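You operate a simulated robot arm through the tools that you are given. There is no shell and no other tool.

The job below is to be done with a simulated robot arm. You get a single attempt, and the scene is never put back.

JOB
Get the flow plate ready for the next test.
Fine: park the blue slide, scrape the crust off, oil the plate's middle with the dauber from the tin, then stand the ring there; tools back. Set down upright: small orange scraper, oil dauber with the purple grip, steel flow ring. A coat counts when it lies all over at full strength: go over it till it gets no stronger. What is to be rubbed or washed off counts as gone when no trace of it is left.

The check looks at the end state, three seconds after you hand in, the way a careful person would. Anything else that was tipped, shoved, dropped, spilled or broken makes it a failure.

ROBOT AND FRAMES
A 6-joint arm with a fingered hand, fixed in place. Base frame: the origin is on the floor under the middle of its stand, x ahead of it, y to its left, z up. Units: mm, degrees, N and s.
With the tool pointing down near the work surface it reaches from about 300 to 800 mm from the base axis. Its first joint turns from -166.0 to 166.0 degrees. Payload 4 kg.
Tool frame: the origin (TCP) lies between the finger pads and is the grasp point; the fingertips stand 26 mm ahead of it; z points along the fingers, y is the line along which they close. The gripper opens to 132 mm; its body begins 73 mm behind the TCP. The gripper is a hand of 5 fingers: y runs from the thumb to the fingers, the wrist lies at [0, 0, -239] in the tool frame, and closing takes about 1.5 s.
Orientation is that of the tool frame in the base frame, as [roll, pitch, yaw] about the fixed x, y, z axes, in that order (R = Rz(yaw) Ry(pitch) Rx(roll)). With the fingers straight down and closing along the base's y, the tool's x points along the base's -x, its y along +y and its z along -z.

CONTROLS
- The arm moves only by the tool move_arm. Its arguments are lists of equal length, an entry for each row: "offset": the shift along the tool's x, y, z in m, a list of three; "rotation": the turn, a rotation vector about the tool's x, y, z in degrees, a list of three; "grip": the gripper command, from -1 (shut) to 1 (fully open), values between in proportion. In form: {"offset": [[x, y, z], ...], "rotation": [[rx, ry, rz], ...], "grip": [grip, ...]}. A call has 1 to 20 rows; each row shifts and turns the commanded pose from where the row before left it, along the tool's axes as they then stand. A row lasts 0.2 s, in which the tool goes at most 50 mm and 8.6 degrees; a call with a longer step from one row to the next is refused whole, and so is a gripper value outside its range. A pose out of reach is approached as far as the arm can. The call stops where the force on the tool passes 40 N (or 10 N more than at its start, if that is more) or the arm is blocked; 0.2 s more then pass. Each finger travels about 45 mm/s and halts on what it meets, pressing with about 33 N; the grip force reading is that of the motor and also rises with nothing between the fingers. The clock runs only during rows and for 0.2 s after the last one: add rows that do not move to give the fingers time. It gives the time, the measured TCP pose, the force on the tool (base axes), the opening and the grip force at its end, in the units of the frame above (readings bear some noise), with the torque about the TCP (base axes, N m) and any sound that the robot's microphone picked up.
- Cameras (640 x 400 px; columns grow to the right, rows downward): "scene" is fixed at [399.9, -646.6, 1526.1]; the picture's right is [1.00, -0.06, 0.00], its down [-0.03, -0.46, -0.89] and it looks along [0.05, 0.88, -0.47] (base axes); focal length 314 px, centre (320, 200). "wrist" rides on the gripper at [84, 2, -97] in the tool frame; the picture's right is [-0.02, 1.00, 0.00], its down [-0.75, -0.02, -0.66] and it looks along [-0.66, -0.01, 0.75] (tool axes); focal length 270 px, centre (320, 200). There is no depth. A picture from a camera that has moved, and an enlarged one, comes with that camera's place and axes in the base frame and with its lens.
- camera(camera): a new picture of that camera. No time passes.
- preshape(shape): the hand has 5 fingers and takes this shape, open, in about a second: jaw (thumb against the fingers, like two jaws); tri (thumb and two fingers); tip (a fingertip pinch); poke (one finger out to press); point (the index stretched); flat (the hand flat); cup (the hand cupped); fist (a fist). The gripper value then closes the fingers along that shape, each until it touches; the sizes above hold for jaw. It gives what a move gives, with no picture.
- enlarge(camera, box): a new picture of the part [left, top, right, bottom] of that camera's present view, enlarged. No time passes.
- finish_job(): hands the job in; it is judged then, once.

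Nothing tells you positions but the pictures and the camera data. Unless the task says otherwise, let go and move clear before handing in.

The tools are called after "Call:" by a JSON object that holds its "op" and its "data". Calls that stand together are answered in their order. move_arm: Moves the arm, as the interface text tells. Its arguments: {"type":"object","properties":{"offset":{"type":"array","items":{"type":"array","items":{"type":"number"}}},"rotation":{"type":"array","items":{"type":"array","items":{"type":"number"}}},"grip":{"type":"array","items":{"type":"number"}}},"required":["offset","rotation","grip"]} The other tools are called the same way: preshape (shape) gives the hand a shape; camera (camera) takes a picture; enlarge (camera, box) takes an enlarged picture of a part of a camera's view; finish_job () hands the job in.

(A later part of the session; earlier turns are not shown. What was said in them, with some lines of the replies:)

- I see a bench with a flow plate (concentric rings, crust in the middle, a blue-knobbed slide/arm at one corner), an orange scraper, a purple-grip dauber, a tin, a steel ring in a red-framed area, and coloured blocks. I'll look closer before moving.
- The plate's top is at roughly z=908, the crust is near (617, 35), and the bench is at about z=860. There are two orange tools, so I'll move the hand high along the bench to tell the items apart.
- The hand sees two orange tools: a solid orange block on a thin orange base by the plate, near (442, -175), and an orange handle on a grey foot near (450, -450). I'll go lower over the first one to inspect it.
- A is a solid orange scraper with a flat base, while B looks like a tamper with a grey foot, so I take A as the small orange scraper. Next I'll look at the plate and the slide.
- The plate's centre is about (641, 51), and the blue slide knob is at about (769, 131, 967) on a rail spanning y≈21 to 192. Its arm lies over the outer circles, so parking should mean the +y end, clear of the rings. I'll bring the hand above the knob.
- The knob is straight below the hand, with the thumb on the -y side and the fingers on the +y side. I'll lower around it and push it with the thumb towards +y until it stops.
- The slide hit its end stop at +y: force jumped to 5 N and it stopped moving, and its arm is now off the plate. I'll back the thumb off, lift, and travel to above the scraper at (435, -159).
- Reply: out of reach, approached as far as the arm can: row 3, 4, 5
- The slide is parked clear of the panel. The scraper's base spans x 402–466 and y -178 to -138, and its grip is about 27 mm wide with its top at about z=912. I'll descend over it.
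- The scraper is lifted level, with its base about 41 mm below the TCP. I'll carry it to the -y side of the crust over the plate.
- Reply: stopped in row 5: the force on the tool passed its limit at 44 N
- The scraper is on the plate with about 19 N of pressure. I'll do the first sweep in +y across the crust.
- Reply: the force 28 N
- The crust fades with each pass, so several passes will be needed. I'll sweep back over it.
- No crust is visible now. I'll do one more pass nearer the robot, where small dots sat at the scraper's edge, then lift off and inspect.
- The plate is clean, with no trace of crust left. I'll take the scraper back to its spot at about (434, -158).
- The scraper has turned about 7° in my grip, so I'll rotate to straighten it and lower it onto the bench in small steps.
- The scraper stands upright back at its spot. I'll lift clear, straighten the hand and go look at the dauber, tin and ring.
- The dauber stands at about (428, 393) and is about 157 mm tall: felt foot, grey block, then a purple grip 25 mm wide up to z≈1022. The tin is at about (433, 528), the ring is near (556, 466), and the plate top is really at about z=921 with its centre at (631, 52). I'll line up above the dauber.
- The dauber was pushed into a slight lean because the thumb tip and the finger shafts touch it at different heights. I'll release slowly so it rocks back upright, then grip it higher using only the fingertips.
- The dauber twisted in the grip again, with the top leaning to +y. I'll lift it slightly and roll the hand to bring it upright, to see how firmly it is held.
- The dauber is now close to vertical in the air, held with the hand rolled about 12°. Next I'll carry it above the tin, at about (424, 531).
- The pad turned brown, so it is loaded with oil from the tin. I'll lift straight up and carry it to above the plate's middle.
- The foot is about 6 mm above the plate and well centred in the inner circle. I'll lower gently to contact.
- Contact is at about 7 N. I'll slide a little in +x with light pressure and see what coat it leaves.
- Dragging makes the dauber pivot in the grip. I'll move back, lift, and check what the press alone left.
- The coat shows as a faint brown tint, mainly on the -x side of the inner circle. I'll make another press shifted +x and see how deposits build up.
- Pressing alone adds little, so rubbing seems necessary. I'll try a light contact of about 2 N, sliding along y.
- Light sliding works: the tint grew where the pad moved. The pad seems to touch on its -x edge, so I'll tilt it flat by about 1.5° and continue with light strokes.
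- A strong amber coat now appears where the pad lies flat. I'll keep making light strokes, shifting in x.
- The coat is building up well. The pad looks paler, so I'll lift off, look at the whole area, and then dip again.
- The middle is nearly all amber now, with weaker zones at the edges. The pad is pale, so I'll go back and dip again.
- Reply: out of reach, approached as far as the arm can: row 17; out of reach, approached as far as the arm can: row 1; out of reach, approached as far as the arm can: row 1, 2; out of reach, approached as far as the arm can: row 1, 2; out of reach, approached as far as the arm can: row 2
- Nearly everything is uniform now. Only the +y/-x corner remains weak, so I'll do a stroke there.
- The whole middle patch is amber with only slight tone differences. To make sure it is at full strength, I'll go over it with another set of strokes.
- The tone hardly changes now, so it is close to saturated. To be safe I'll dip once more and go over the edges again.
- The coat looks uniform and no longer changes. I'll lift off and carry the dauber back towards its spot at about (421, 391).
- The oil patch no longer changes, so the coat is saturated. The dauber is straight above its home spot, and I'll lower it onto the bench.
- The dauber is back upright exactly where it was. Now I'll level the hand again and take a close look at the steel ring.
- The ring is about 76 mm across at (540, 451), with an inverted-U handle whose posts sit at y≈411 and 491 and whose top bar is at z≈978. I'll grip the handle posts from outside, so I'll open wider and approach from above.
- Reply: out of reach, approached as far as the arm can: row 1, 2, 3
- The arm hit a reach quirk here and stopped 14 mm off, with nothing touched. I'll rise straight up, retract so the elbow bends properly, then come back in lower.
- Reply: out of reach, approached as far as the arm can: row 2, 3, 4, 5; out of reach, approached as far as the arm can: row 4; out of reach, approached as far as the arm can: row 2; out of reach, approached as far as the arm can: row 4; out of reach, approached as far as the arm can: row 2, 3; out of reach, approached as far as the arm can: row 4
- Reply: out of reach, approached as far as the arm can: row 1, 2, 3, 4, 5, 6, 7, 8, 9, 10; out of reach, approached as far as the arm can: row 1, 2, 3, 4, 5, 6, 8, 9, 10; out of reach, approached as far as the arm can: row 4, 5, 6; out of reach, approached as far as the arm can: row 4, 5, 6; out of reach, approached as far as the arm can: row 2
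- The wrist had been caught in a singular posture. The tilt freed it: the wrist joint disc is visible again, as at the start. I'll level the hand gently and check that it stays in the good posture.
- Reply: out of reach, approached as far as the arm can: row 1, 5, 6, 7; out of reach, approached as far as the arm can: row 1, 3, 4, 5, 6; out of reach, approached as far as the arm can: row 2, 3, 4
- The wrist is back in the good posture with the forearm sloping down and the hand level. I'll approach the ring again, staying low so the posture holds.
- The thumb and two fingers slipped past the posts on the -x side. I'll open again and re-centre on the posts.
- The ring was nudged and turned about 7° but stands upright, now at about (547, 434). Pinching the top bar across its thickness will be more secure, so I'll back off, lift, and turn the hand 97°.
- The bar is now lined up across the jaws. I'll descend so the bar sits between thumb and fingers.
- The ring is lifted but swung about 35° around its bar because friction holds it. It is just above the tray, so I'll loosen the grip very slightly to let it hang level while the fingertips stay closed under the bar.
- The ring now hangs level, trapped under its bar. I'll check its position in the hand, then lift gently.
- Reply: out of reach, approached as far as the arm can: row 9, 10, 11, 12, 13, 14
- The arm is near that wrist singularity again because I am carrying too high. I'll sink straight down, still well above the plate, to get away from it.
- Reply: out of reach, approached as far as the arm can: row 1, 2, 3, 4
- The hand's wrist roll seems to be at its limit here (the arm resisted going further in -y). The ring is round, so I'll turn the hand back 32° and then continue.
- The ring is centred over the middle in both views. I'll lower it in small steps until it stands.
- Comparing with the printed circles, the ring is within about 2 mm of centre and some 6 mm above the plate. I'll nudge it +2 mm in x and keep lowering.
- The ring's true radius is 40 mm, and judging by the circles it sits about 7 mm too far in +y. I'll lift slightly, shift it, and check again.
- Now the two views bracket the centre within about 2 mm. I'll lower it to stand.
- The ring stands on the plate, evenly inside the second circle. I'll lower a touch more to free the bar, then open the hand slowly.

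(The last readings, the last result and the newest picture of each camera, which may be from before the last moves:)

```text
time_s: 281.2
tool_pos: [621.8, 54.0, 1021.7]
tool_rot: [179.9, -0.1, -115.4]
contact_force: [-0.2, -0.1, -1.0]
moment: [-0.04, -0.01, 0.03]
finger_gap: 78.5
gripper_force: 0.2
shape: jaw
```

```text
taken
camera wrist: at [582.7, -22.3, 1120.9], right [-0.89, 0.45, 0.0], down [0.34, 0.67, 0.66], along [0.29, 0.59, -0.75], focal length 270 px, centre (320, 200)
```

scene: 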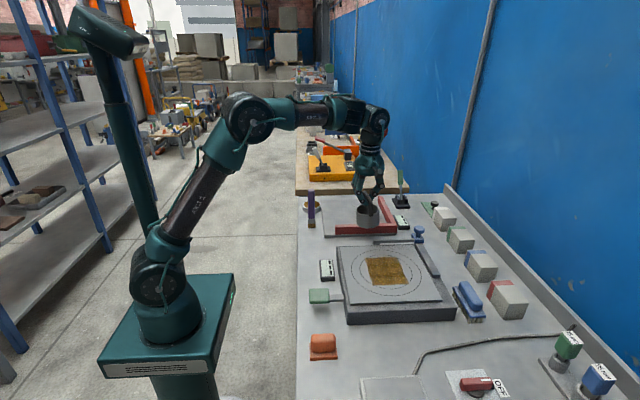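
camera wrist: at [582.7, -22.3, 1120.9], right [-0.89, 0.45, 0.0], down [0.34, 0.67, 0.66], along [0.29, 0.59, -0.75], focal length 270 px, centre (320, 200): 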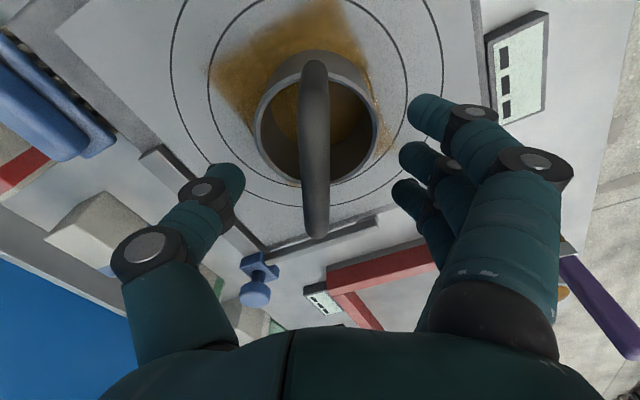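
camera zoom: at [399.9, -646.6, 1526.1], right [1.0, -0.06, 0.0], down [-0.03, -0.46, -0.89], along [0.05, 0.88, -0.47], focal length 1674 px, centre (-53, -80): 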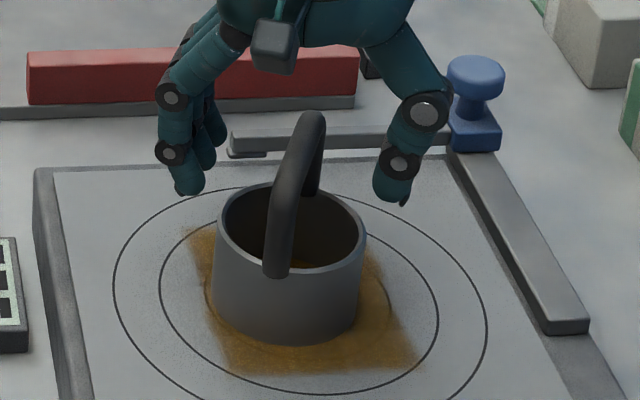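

The ring stands upright by itself. I'll lift straight clear of the handle and then retract.

Call:
{"op": "move_arm", "data": {"offset": [[0, 0, -0.01], [0, 0, -0.015], [0, 0, -0.015], [0, 0, -0.012], [0, 0, 0], [0.0109, 0.0136, 0], [0.0218, 0.0273, 0], [0.0218, 0.0273, 0], [0.0218, 0.0273, 0], [0.0218, 0.0273, 0], [0, 0, 0]], "rotation": [[0, 0, 0], [0, 0, 0], [0, 0, 0], [0, 0, 0], [0, 0, 0], [0, 0, 0], [0, 0, 0], [0, 0, 0], [0, 0, 0], [0, 0, 0], [0, 0, 0]], "grip": [0.3, 0.3, 0.3, 0.3, 0.3, 0.3, 0.3, 0.3, 0.3, 0.3, 0.3]}}

Call:
{"op": "camera", "data": {"camera": "scene"}}

Call:
{"op": "enlarge", "data": {"camera": "scene", "box": [370, 235, 412, 290]}}

Call:
{"op": "enlarge", "data": {"camera": "scene", "box": [290, 170, 470, 300]}}

```text
time_s: 283.6
tool_pos: [468.7, 18.3, 1076.2]
tool_rot: [179.8, -0.1, -115.4]
contact_force: [1.1, -0.2, -0.3]
moment: [-0.02, 0.03, -0.01]
finger_gap: 85.5
gripper_force: 0.0
shape: jaw
```

```text
taken
```

scene: 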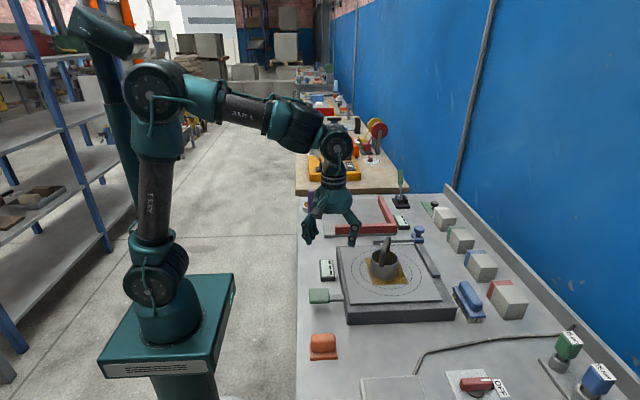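

```text
7.27 times, centred on (391, 262) of scene
camera zoom: at [399.9, -646.6, 1526.1], right [1.0, -0.06, 0.0], down [-0.03, -0.46, -0.89], along [0.05, 0.88, -0.47], focal length 2283 px, centre (-196, -254)
```

zoom: 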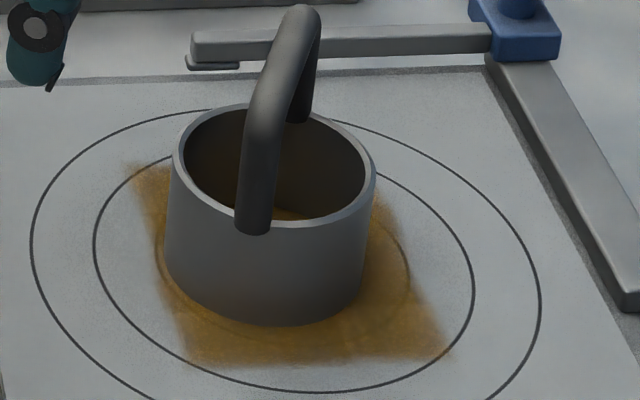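

```text
3.08 times, centred on (380, 235) of scene
camera zoom: at [399.9, -646.6, 1526.1], right [1.0, -0.06, 0.0], down [-0.03, -0.46, -0.89], along [0.05, 0.88, -0.47], focal length 966 px, centre (135, 92)
```

zoom: 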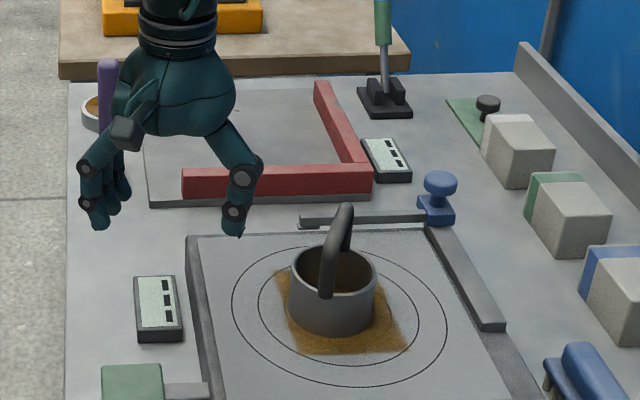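

The hand is clear. The ring settled upright, but about 7 mm off-centre towards -x. I'll turn the hand back so the wrist camera faces the plate and measure properly.

Call:
{"op": "move_arm", "data": {"offset": [[0, 0, 0], [0, 0, 0], [0, 0, 0], [0, 0, 0], [0, 0, 0], [0, 0, 0], [0, 0, 0], [0, 0, 0], [0, 0, 0]], "rotation": [[0, 0, 8.07], [0, 0, 8.07], [0, 0, 8.07], [0, 0, 8.07], [0, 0, 8.07], [0, 0, 8.07], [0, 0, 8.07], [0, 0, 8.07], [0, 0, 0]], "grip": [0.3, 0.3, 0.3, 0.3, 0.3, 0.3, 0.3, 0.3, 0.3]}}

Call:
{"op": "camera", "data": {"camera": "wrist"}}

Call:
{"op": "enlarge", "data": {"camera": "wrist", "box": [250, 90, 450, 270]}}

Call:
{"op": "enlarge", "data": {"camera": "scene", "box": [365, 240, 417, 292]}}

```text
time_s: 285.6
tool_pos: [469.3, 17.3, 1076.0]
tool_rot: [-179.9, -0.1, 180.0]
contact_force: [0.4, 0.8, -0.4]
moment: [0.02, -0.02, -0.03]
finger_gap: 85.3
gripper_force: 0.0
shape: jaw
```

```text
taken
camera wrist: at [383.1, 19.8, 1173.5], right [0.02, 1.0, 0.0], down [0.75, -0.02, 0.66], along [0.66, -0.02, -0.75], focal length 270 px, centre (320, 200)
```

wrist: 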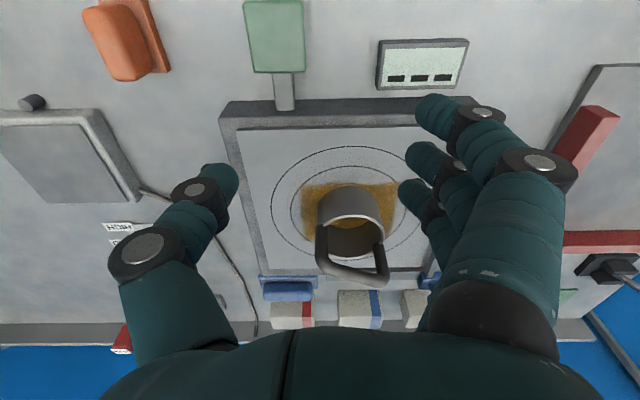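

```text
2.22 times, centred on (350, 180) of wrist
camera zoom: at [383.1, 19.8, 1173.5], right [0.02, 1.0, 0.0], down [0.75, -0.02, 0.66], along [0.66, -0.02, -0.75], focal length 601 px, centre (253, 244)
```

zoom: 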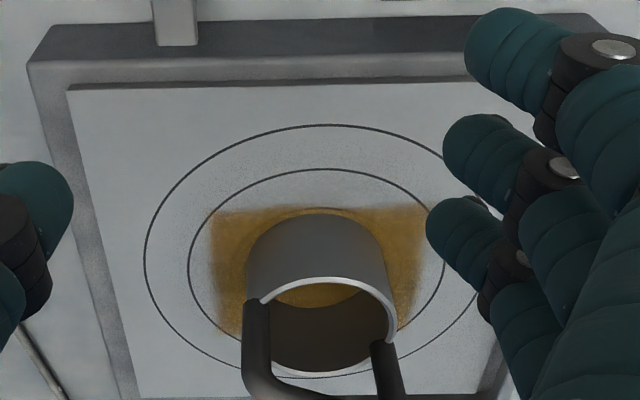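

```text
7.69 times, centred on (391, 266) of scene
camera zoom: at [399.9, -646.6, 1526.1], right [1.0, -0.06, 0.0], down [-0.03, -0.46, -0.89], along [0.05, 0.88, -0.47], focal length 2415 px, centre (-226, -308)
```

zoom: 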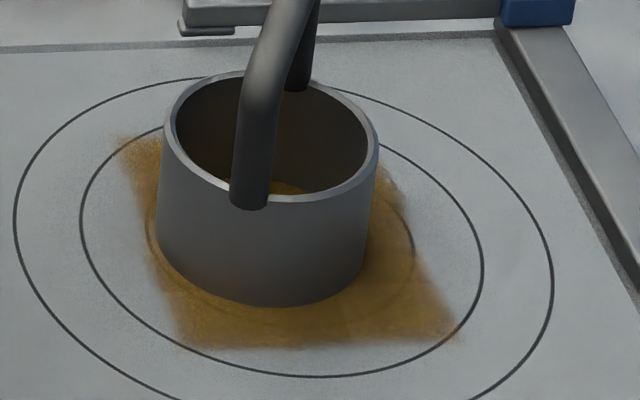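

The ring is well placed in y but about 6.5 mm too far in -x. I'll straddle the ring with the open hand and nudge it gently with the row of fingers.

Call:
{"op": "move_arm", "data": {"offset": [[0, 0, 0], [0, 0, 0], [0, 0, 0], [0, 0, 0], [0, 0, 0], [0, 0, 0], [0, 0, 0], [0, 0, 0], [-0.01984, -0.025, 0.0016], [-0.01984, -0.025, 0.0016], [-0.01984, -0.025, 0.0016], [-0.01984, -0.025, 0.0016], [-0.01984, -0.025, 0.0016], [0, 0, 0]], "rotation": [[0, 0, -8.07], [0, 0, -8.07], [0, 0, -8.07], [0, 0, -8.07], [0, 0, -8.07], [0, 0, -8.07], [0, 0, -8.07], [0, 0, -8.07], [0, 0, 0], [0, 0, 0], [0, 0, 0], [0, 0, 0], [0, 0, 0], [0, 0, 0]], "grip": [0.8, 0.8, 0.8, 0.8, 0.8, 0.8, 0.8, 0.8, 0.8, 0.8, 0.8, 0.8, 0.8, 0.8]}}

Call:
{"op": "camera", "data": {"camera": "wrist"}}

Call:
{"op": "enlarge", "data": {"camera": "scene", "box": [350, 190, 440, 300]}}

```text
time_s: 288.6
tool_pos: [623.4, 53.4, 1067.4]
tool_rot: [180.0, 0.0, -115.5]
contact_force: [0.2, 0.8, 0.2]
moment: [-0.01, 0.01, -0.01]
finger_gap: 118.7
gripper_force: 0.0
shape: jaw
```

```text
taken
camera wrist: at [585.6, -22.2, 1164.9], right [-0.89, 0.45, 0.0], down [0.34, 0.67, 0.66], along [0.29, 0.59, -0.75], focal length 270 px, centre (320, 200)
```

wrist: 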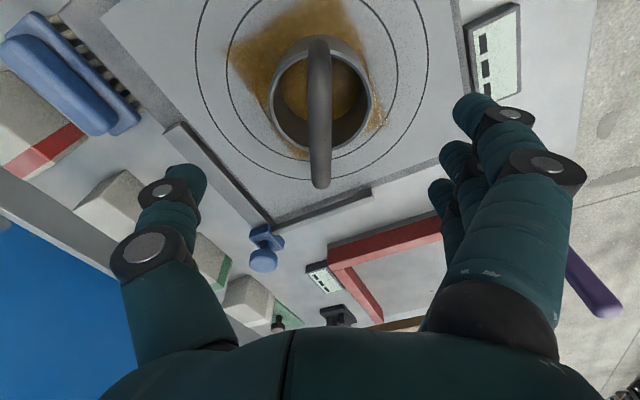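

```text
3.64 times, centred on (395, 245) of scene
camera zoom: at [399.9, -646.6, 1526.1], right [1.0, -0.06, 0.0], down [-0.03, -0.46, -0.89], along [0.05, 0.88, -0.47], focal length 1142 px, centre (47, 36)
```

zoom: 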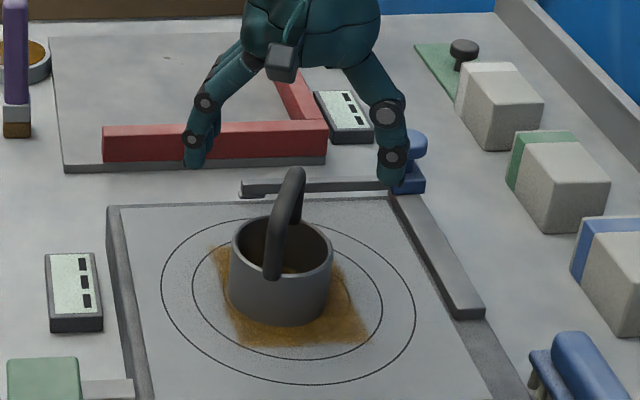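

Call:
{"op": "move_arm", "data": {"offset": [[0, 0, 0.015], [0, 0, 0.02], [0, 0, 0.02], [0, 0, 0.02], [0, 0, 0.012], [0, 0, 0]], "rotation": [[0, 0, 0], [0, 0, 0], [0, 0, 0], [0, 0, 0], [0, 0, 0], [0, 0, 0]], "grip": [0.8, 0.8, 0.8, 0.8, 0.8, 0.8]}}

Call:
{"op": "camera", "data": {"camera": "wrist"}}

Call:
{"op": "enlarge", "data": {"camera": "scene", "box": [350, 190, 440, 300]}}

```text
time_s: 290.0
tool_pos: [624.2, 53.2, 980.4]
tool_rot: [179.9, -0.1, -115.4]
contact_force: [0.0, 0.0, -0.8]
moment: [-0.01, 0.01, -0.03]
finger_gap: 118.7
gripper_force: 0.1
shape: jaw
```

```text
taken
camera wrist: at [584.8, -22.3, 1077.9], right [-0.89, 0.45, 0.0], down [0.34, 0.67, 0.66], along [0.29, 0.59, -0.75], focal length 270 px, centre (320, 200)
```

wrist: 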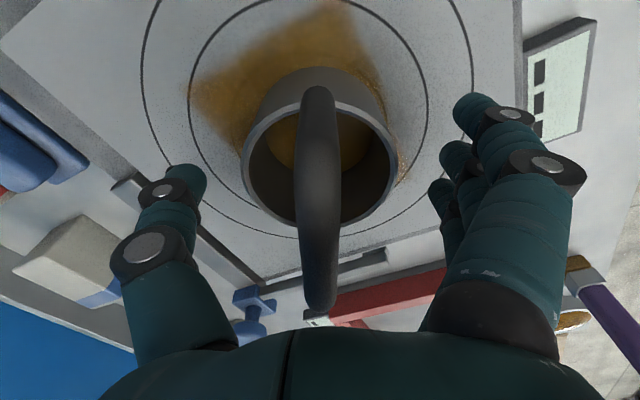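

```text
3.64 times, centred on (395, 245) of scene
camera zoom: at [399.9, -646.6, 1526.1], right [1.0, -0.06, 0.0], down [-0.03, -0.46, -0.89], along [0.05, 0.88, -0.47], focal length 1142 px, centre (47, 36)
```

zoom: 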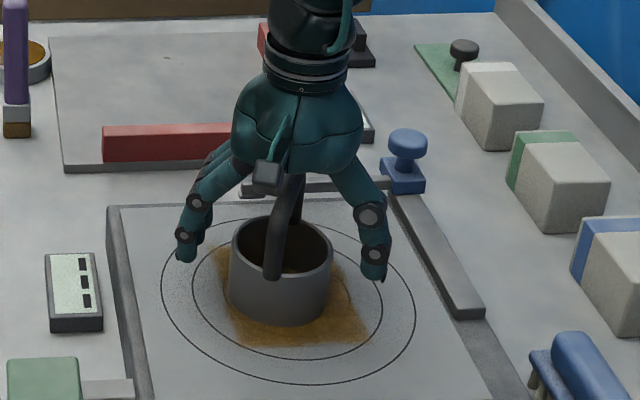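

Call:
{"op": "move_arm", "data": {"offset": [[0, 0, 0.004], [0, -0.003, 0], [0, -0.004, 0], [0, -0.004, 0], [0, -0.003, 0], [0, 0, 0]], "rotation": [[0, 0, 0], [0, 0, 0], [0, 0, 0], [0, 0, 0], [0, 0, 0], [0, 0, 0]], "grip": [0.8, 0.8, 0.8, 0.8, 0.8, 0.8]}}

Call:
{"op": "camera", "data": {"camera": "wrist"}}

Call:
{"op": "enlarge", "data": {"camera": "scene", "box": [365, 235, 417, 292]}}

```text
time_s: 291.4
tool_pos: [636.6, 46.3, 976.7]
tool_rot: [179.9, -0.1, -115.5]
contact_force: [0.1, 0.7, 0.0]
moment: [-0.01, 0.0, 0.0]
finger_gap: 118.8
gripper_force: 0.2
shape: jaw
```

```text
taken
camera wrist: at [597.7, -28.2, 1074.3], right [-0.89, 0.45, 0.0], down [0.34, 0.67, 0.66], along [0.29, 0.59, -0.75], focal length 270 px, centre (320, 200)
```

wrist: 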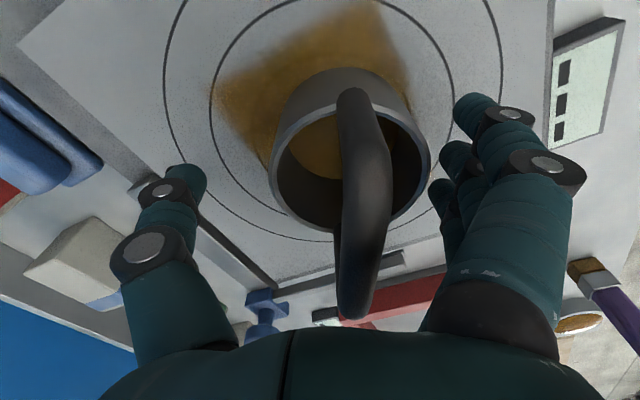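

```text
7.02 times, centred on (391, 264) of scene
camera zoom: at [399.9, -646.6, 1526.1], right [1.0, -0.06, 0.0], down [-0.03, -0.46, -0.89], along [0.05, 0.88, -0.47], focal length 2203 px, centre (-178, -246)
```

zoom: 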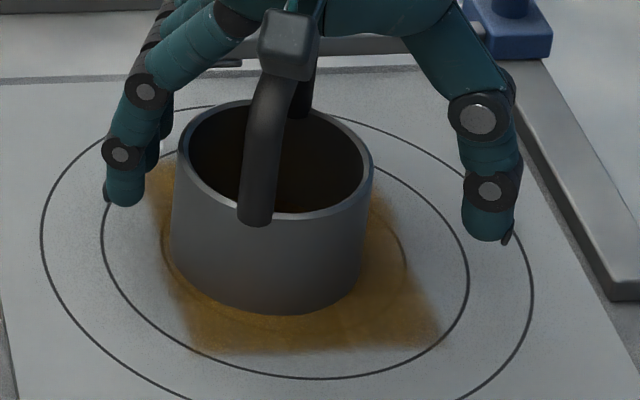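

Call:
{"op": "move_arm", "data": {"offset": [[0, -0.002, 0], [0, -0.002, 0], [0, -0.002, 0], [0, 0, 0]], "rotation": [[0, 0, 0], [0, 0, 0], [0, 0, 0], [0, 0, 0]], "grip": [0.8, 0.8, 0.8, 0.8]}}

Call:
{"op": "enlarge", "data": {"camera": "scene", "box": [365, 235, 417, 292]}}

Call:
{"op": "camera", "data": {"camera": "wrist"}}

```text
time_s: 292.4
tool_pos: [641.1, 45.4, 975.8]
tool_rot: [179.9, -0.1, -115.4]
contact_force: [0.2, 0.0, -0.5]
moment: [0.02, -0.03, -0.01]
finger_gap: 118.6
gripper_force: 0.0
shape: jaw
```

```text
7.02 times, centred on (391, 264) of scene
camera zoom: at [399.9, -646.6, 1526.1], right [1.0, -0.06, 0.0], down [-0.03, -0.46, -0.89], along [0.05, 0.88, -0.47], focal length 2203 px, centre (-178, -246)
```

zoom: 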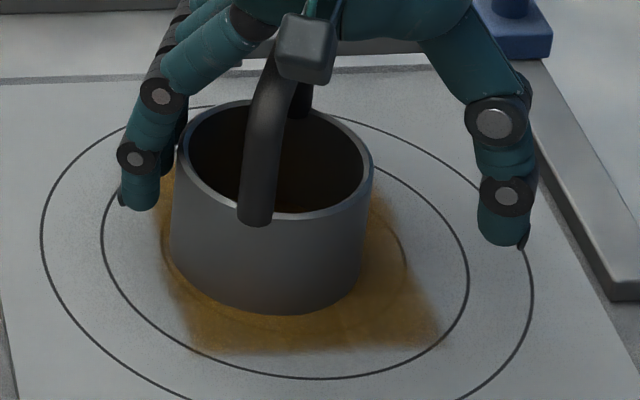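

```text
taken
camera wrist: at [603.3, -30.8, 1074.0], right [-0.89, 0.45, 0.0], down [0.34, 0.67, 0.66], along [0.29, 0.59, -0.75], focal length 270 px, centre (320, 200)
```

wrist: 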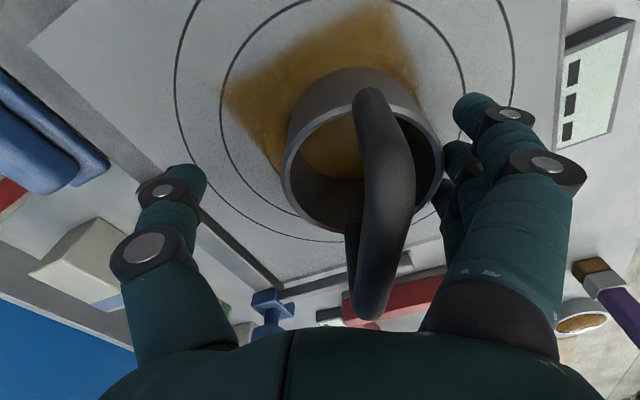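

Call:
{"op": "move_arm", "data": {"offset": [[0, -0.002, 0], [0, -0.002, 0], [0, 0, 0]], "rotation": [[0, 0, 0], [0, 0, 0], [0, 0, 0]], "grip": [0.8, 0.8, 0.8]}}

Call:
{"op": "enlarge", "data": {"camera": "scene", "box": [365, 235, 417, 292]}}

```text
time_s: 293.2
tool_pos: [646.2, 44.0, 975.9]
tool_rot: [179.9, 0.0, -115.4]
contact_force: [-0.8, -0.1, -0.7]
moment: [0.01, 0.0, 0.0]
finger_gap: 118.7
gripper_force: 0.0
shape: jaw
```

```text
7.02 times, centred on (391, 264) of scene
camera zoom: at [399.9, -646.6, 1526.1], right [1.0, -0.06, 0.0], down [-0.03, -0.46, -0.89], along [0.05, 0.88, -0.47], focal length 2203 px, centre (-178, -246)
```

zoom: 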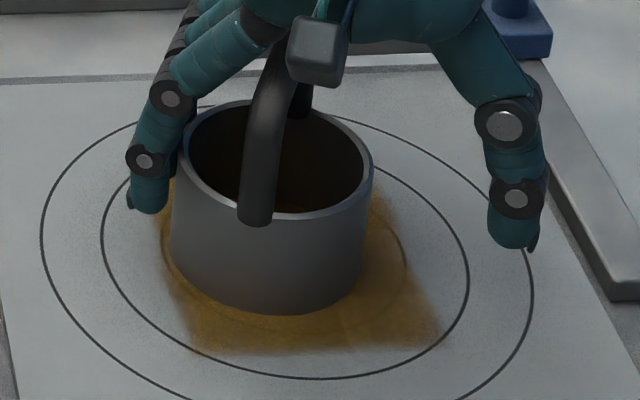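

Call:
{"op": "move_arm", "data": {"offset": [[0, -0.002, 0], [0, -0.002, 0], [0, 0, 0]], "rotation": [[0, 0, 0], [0, 0, 0], [0, 0, 0]], "grip": [0.8, 0.8, 0.8]}}

Call:
{"op": "enlarge", "data": {"camera": "scene", "box": [365, 235, 417, 292]}}

Call:
{"op": "camera", "data": {"camera": "wrist"}}

```text
time_s: 294.0
tool_pos: [649.6, 40.5, 975.3]
tool_rot: [179.9, -0.2, -115.6]
contact_force: [-0.6, -0.1, 0.2]
moment: [-0.02, -0.01, -0.03]
finger_gap: 118.8
gripper_force: 0.0
shape: jaw
```

```text
7.02 times, centred on (391, 264) of scene
camera zoom: at [399.9, -646.6, 1526.1], right [1.0, -0.06, 0.0], down [-0.03, -0.46, -0.89], along [0.05, 0.88, -0.47], focal length 2203 px, centre (-178, -246)
```

zoom: 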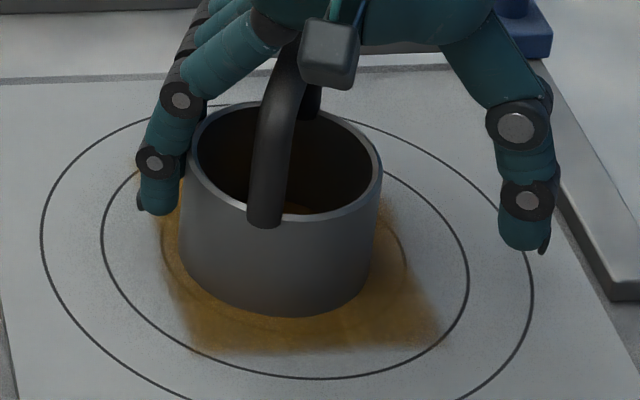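

```text
taken
camera wrist: at [610.3, -34.2, 1074.1], right [-0.89, 0.45, 0.0], down [0.34, 0.67, 0.66], along [0.29, 0.59, -0.75], focal length 270 px, centre (320, 200)
```

wrist: 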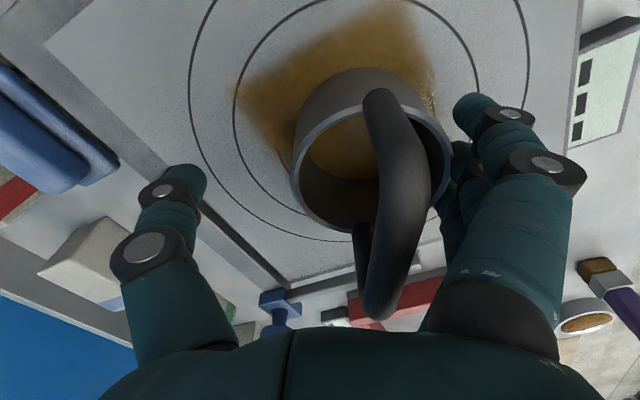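

The ring moved about 3.7 mm. It needs another ~4 mm, mostly in +x.

Call:
{"op": "move_arm", "data": {"offset": [[-0.0011, -0.0018, 0], [-0.0011, -0.0018, 0], [0, 0, 0]], "rotation": [[0, 0, 0], [0, 0, 0], [0, 0, 0]], "grip": [0.8, 0.8, 0.8]}}

Call:
{"op": "enlarge", "data": {"camera": "scene", "box": [365, 235, 417, 292]}}

```text
time_s: 294.8
tool_pos: [653.3, 41.0, 976.0]
tool_rot: [179.9, -0.1, -115.4]
contact_force: [-0.6, 0.3, -0.6]
moment: [0.0, 0.02, -0.01]
finger_gap: 118.8
gripper_force: 0.0
shape: jaw
```

```text
7.02 times, centred on (391, 264) of scene
camera zoom: at [399.9, -646.6, 1526.1], right [1.0, -0.06, 0.0], down [-0.03, -0.46, -0.89], along [0.05, 0.88, -0.47], focal length 2203 px, centre (-178, -246)
```

zoom: 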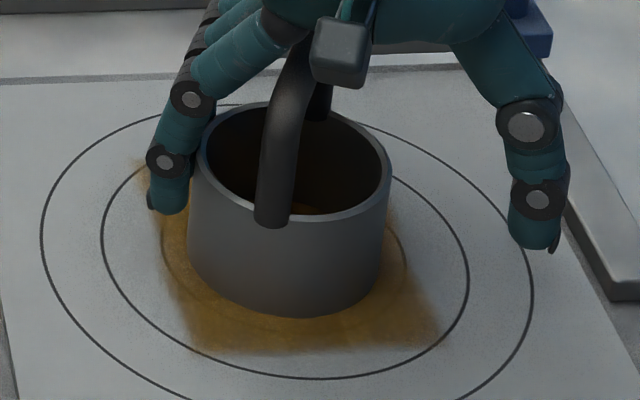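

The ring is now centred to within about 1 mm. I'll back the fingers off, lift straight up, and retract.

Call:
{"op": "move_arm", "data": {"offset": [[0, 0.004, 0], [0, 0.007, 0], [0, 0.007, 0], [0, 0, -0.01], [0, 0, -0.02], [0, 0, -0.02], [0, 0, -0.02], [0, 0, -0.02], [0, 0, 0], [0.0109, 0.0136, 0], [0.0218, 0.0273, 0], [0.0218, 0.0273, 0], [0.0218, 0.0273, 0], [0.0218, 0.0273, 0], [0, 0, 0]], "rotation": [[0, 0, 0], [0, 0, 0], [0, 0, 0], [0, 0, 0], [0, 0, 0], [0, 0, 0], [0, 0, 0], [0, 0, 0], [0, 0, 0], [0, 0, 0], [0, 0, 0], [0, 0, 0], [0, 0, 0], [0, 0, 0], [0, 0, 0]], "grip": [0.8, 0.8, 0.8, 0.8, 0.8, 0.8, 0.8, 0.8, 0.8, 0.8, 0.8, 0.8, 0.8, 0.8, 0.8]}}

Call:
{"op": "camera", "data": {"camera": "scene"}}

Call:
{"op": "enlarge", "data": {"camera": "scene", "box": [365, 235, 417, 292]}}

Call:
{"op": "enlarge", "data": {"camera": "scene", "box": [290, 170, 470, 300]}}

Call:
{"op": "enlarge", "data": {"camera": "scene", "box": [295, 300, 395, 380]}}

```text
time_s: 298.0
tool_pos: [484.4, 12.7, 1068.1]
tool_rot: [179.9, -0.2, -115.4]
contact_force: [0.1, 0.3, -0.1]
moment: [0.01, 0.01, 0.02]
finger_gap: 118.6
gripper_force: 0.0
shape: jaw
```

```text
taken
```

scene: 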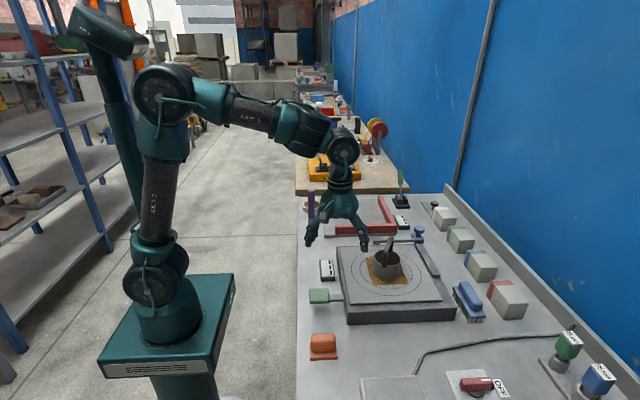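

```text
7.02 times, centred on (391, 264) of scene
camera zoom: at [399.9, -646.6, 1526.1], right [1.0, -0.06, 0.0], down [-0.03, -0.46, -0.89], along [0.05, 0.88, -0.47], focal length 2203 px, centre (-178, -246)
```

zoom: 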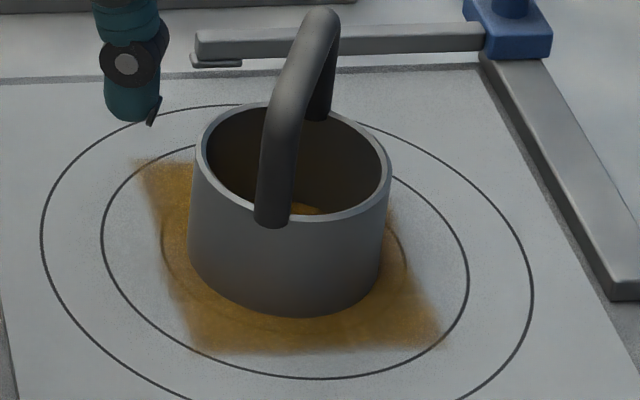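

```text
3.08 times, centred on (380, 235) of scene
camera zoom: at [399.9, -646.6, 1526.1], right [1.0, -0.06, 0.0], down [-0.03, -0.46, -0.89], along [0.05, 0.88, -0.47], focal length 966 px, centre (135, 92)
```

zoom: 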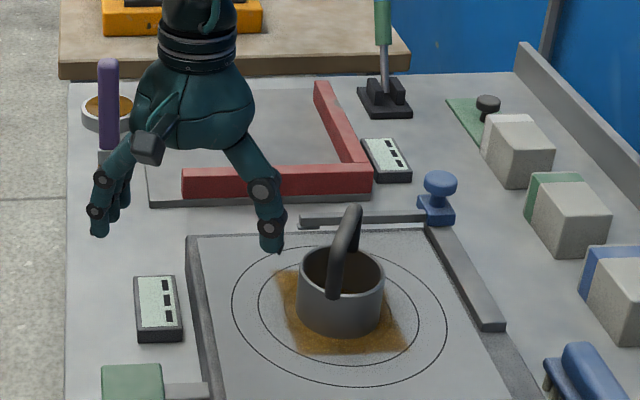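

```text
5.00 times, centred on (345, 340) of scene
camera zoom: at [399.9, -646.6, 1526.1], right [1.0, -0.06, 0.0], down [-0.03, -0.46, -0.89], along [0.05, 0.88, -0.47], focal length 1570 px, centre (195, -500)
```

zoom: 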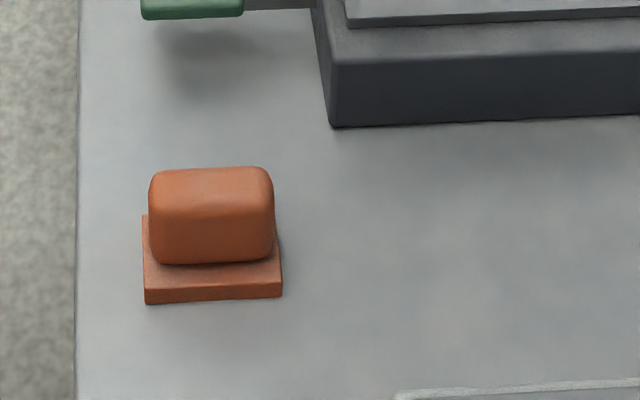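

The ring is upright and centred on the oiled middle, the slide is parked, and the scraper is in place. I'll move the hand further away and make a last check of the dauber and tin.

Call:
{"op": "move_arm", "data": {"offset": [[0.01, 0.03, -0.01], [0.01, 0.03, -0.02], [0.01, 0.02, -0.02], [0.02, 0, -0.02], [0.02, 0, -0.02], [0.02, 0, 0], [0, 0, 0]], "rotation": [[0, 0, 0], [0, 0, 0], [0, 0, 0], [0, 0, 0], [0, 0, 0], [0, 0, 0], [0, 0, 0]], "grip": [0.8, 0.8, 0.8, 0.8, 0.8, 0.8, 0.8]}}

Call:
{"op": "camera", "data": {"camera": "scene"}}

Call:
{"op": "enlarge", "data": {"camera": "scene", "box": [290, 170, 470, 300]}}

Call:
{"op": "camera", "data": {"camera": "wrist"}}

```text
time_s: 299.6
tool_pos: [372.8, -33.1, 1157.9]
tool_rot: [179.9, -0.1, -115.4]
contact_force: [0.2, 0.0, -0.9]
moment: [-0.01, -0.03, -0.03]
finger_gap: 118.6
gripper_force: 0.0
shape: jaw
```

```text
taken
```

scene: 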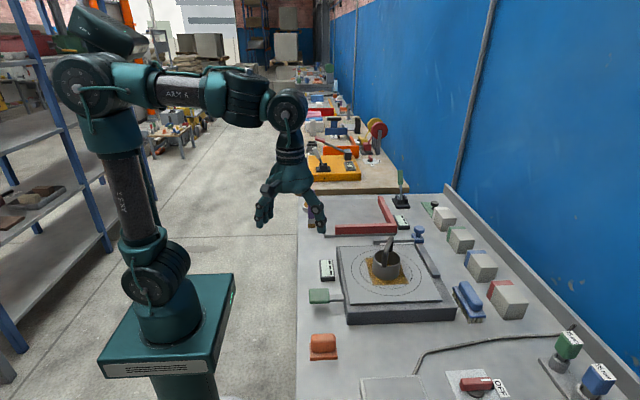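

```text
3.08 times, centred on (380, 235) of scene
camera zoom: at [399.9, -646.6, 1526.1], right [1.0, -0.06, 0.0], down [-0.03, -0.46, -0.89], along [0.05, 0.88, -0.47], focal length 966 px, centre (135, 92)
```

zoom: 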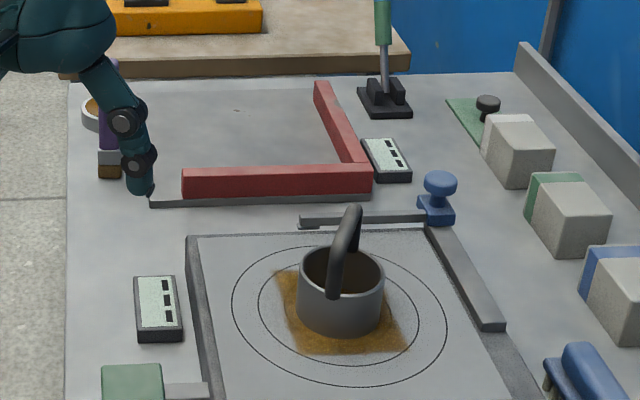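

```text
taken
camera wrist: at [333.9, -108.7, 1256.0], right [-0.89, 0.45, 0.0], down [0.34, 0.67, 0.66], along [0.29, 0.59, -0.75], focal length 270 px, centre (320, 200)
```

wrist: 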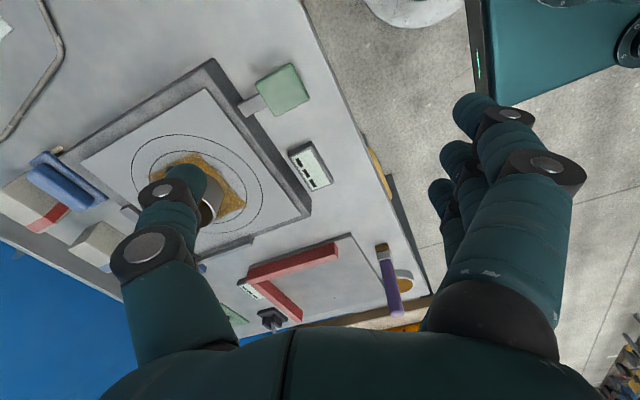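

The final pictures show everything in order. The blue slide is parked at the end of its rail, the crust is gone, and the middle is evenly oiled with the steel ring standing upright on it. The scraper and dauber are back upright in their places, and the hand is clear, so I'm handing in.

Call:
{"op": "finish_job", "data": {}}

```text
The job is handed in.
```

The flow plate is ready for the next test, and I've handed the job in. I don't have the check's result.

- **Slide:** the blue slide is pushed to its end stop at the +y end of the rail, clear of the plate. Nothing on it marked a parking spot. I chose this end because the other would leave its arm across the middle.
- **Crust:** scraped off, and I could see no trace of it in the close-up pictures.
- **Oil:** the coat covers a square of about 100 mm around the centre. I dipped the dauber three times and stopped when the colour no longer changed between passes.
- **Ring:** it stands upright on the oiled middle, about 1 mm off centre by the printed circles. It first settled about 7 mm off, so I nudged it into place with the fingers. On the first try at gripping it, the ring was also pushed about 20 mm within its tray, but it stayed upright.
- **Tools:** the scraper is back upright about 5 mm from where it stood, and the dauber is upright where it was. The plate has two orange tools beside it, and I took the solid orange one on a flat base as the small scraper.

I saw nothing else tipped, spilled or moved in the last pictures.
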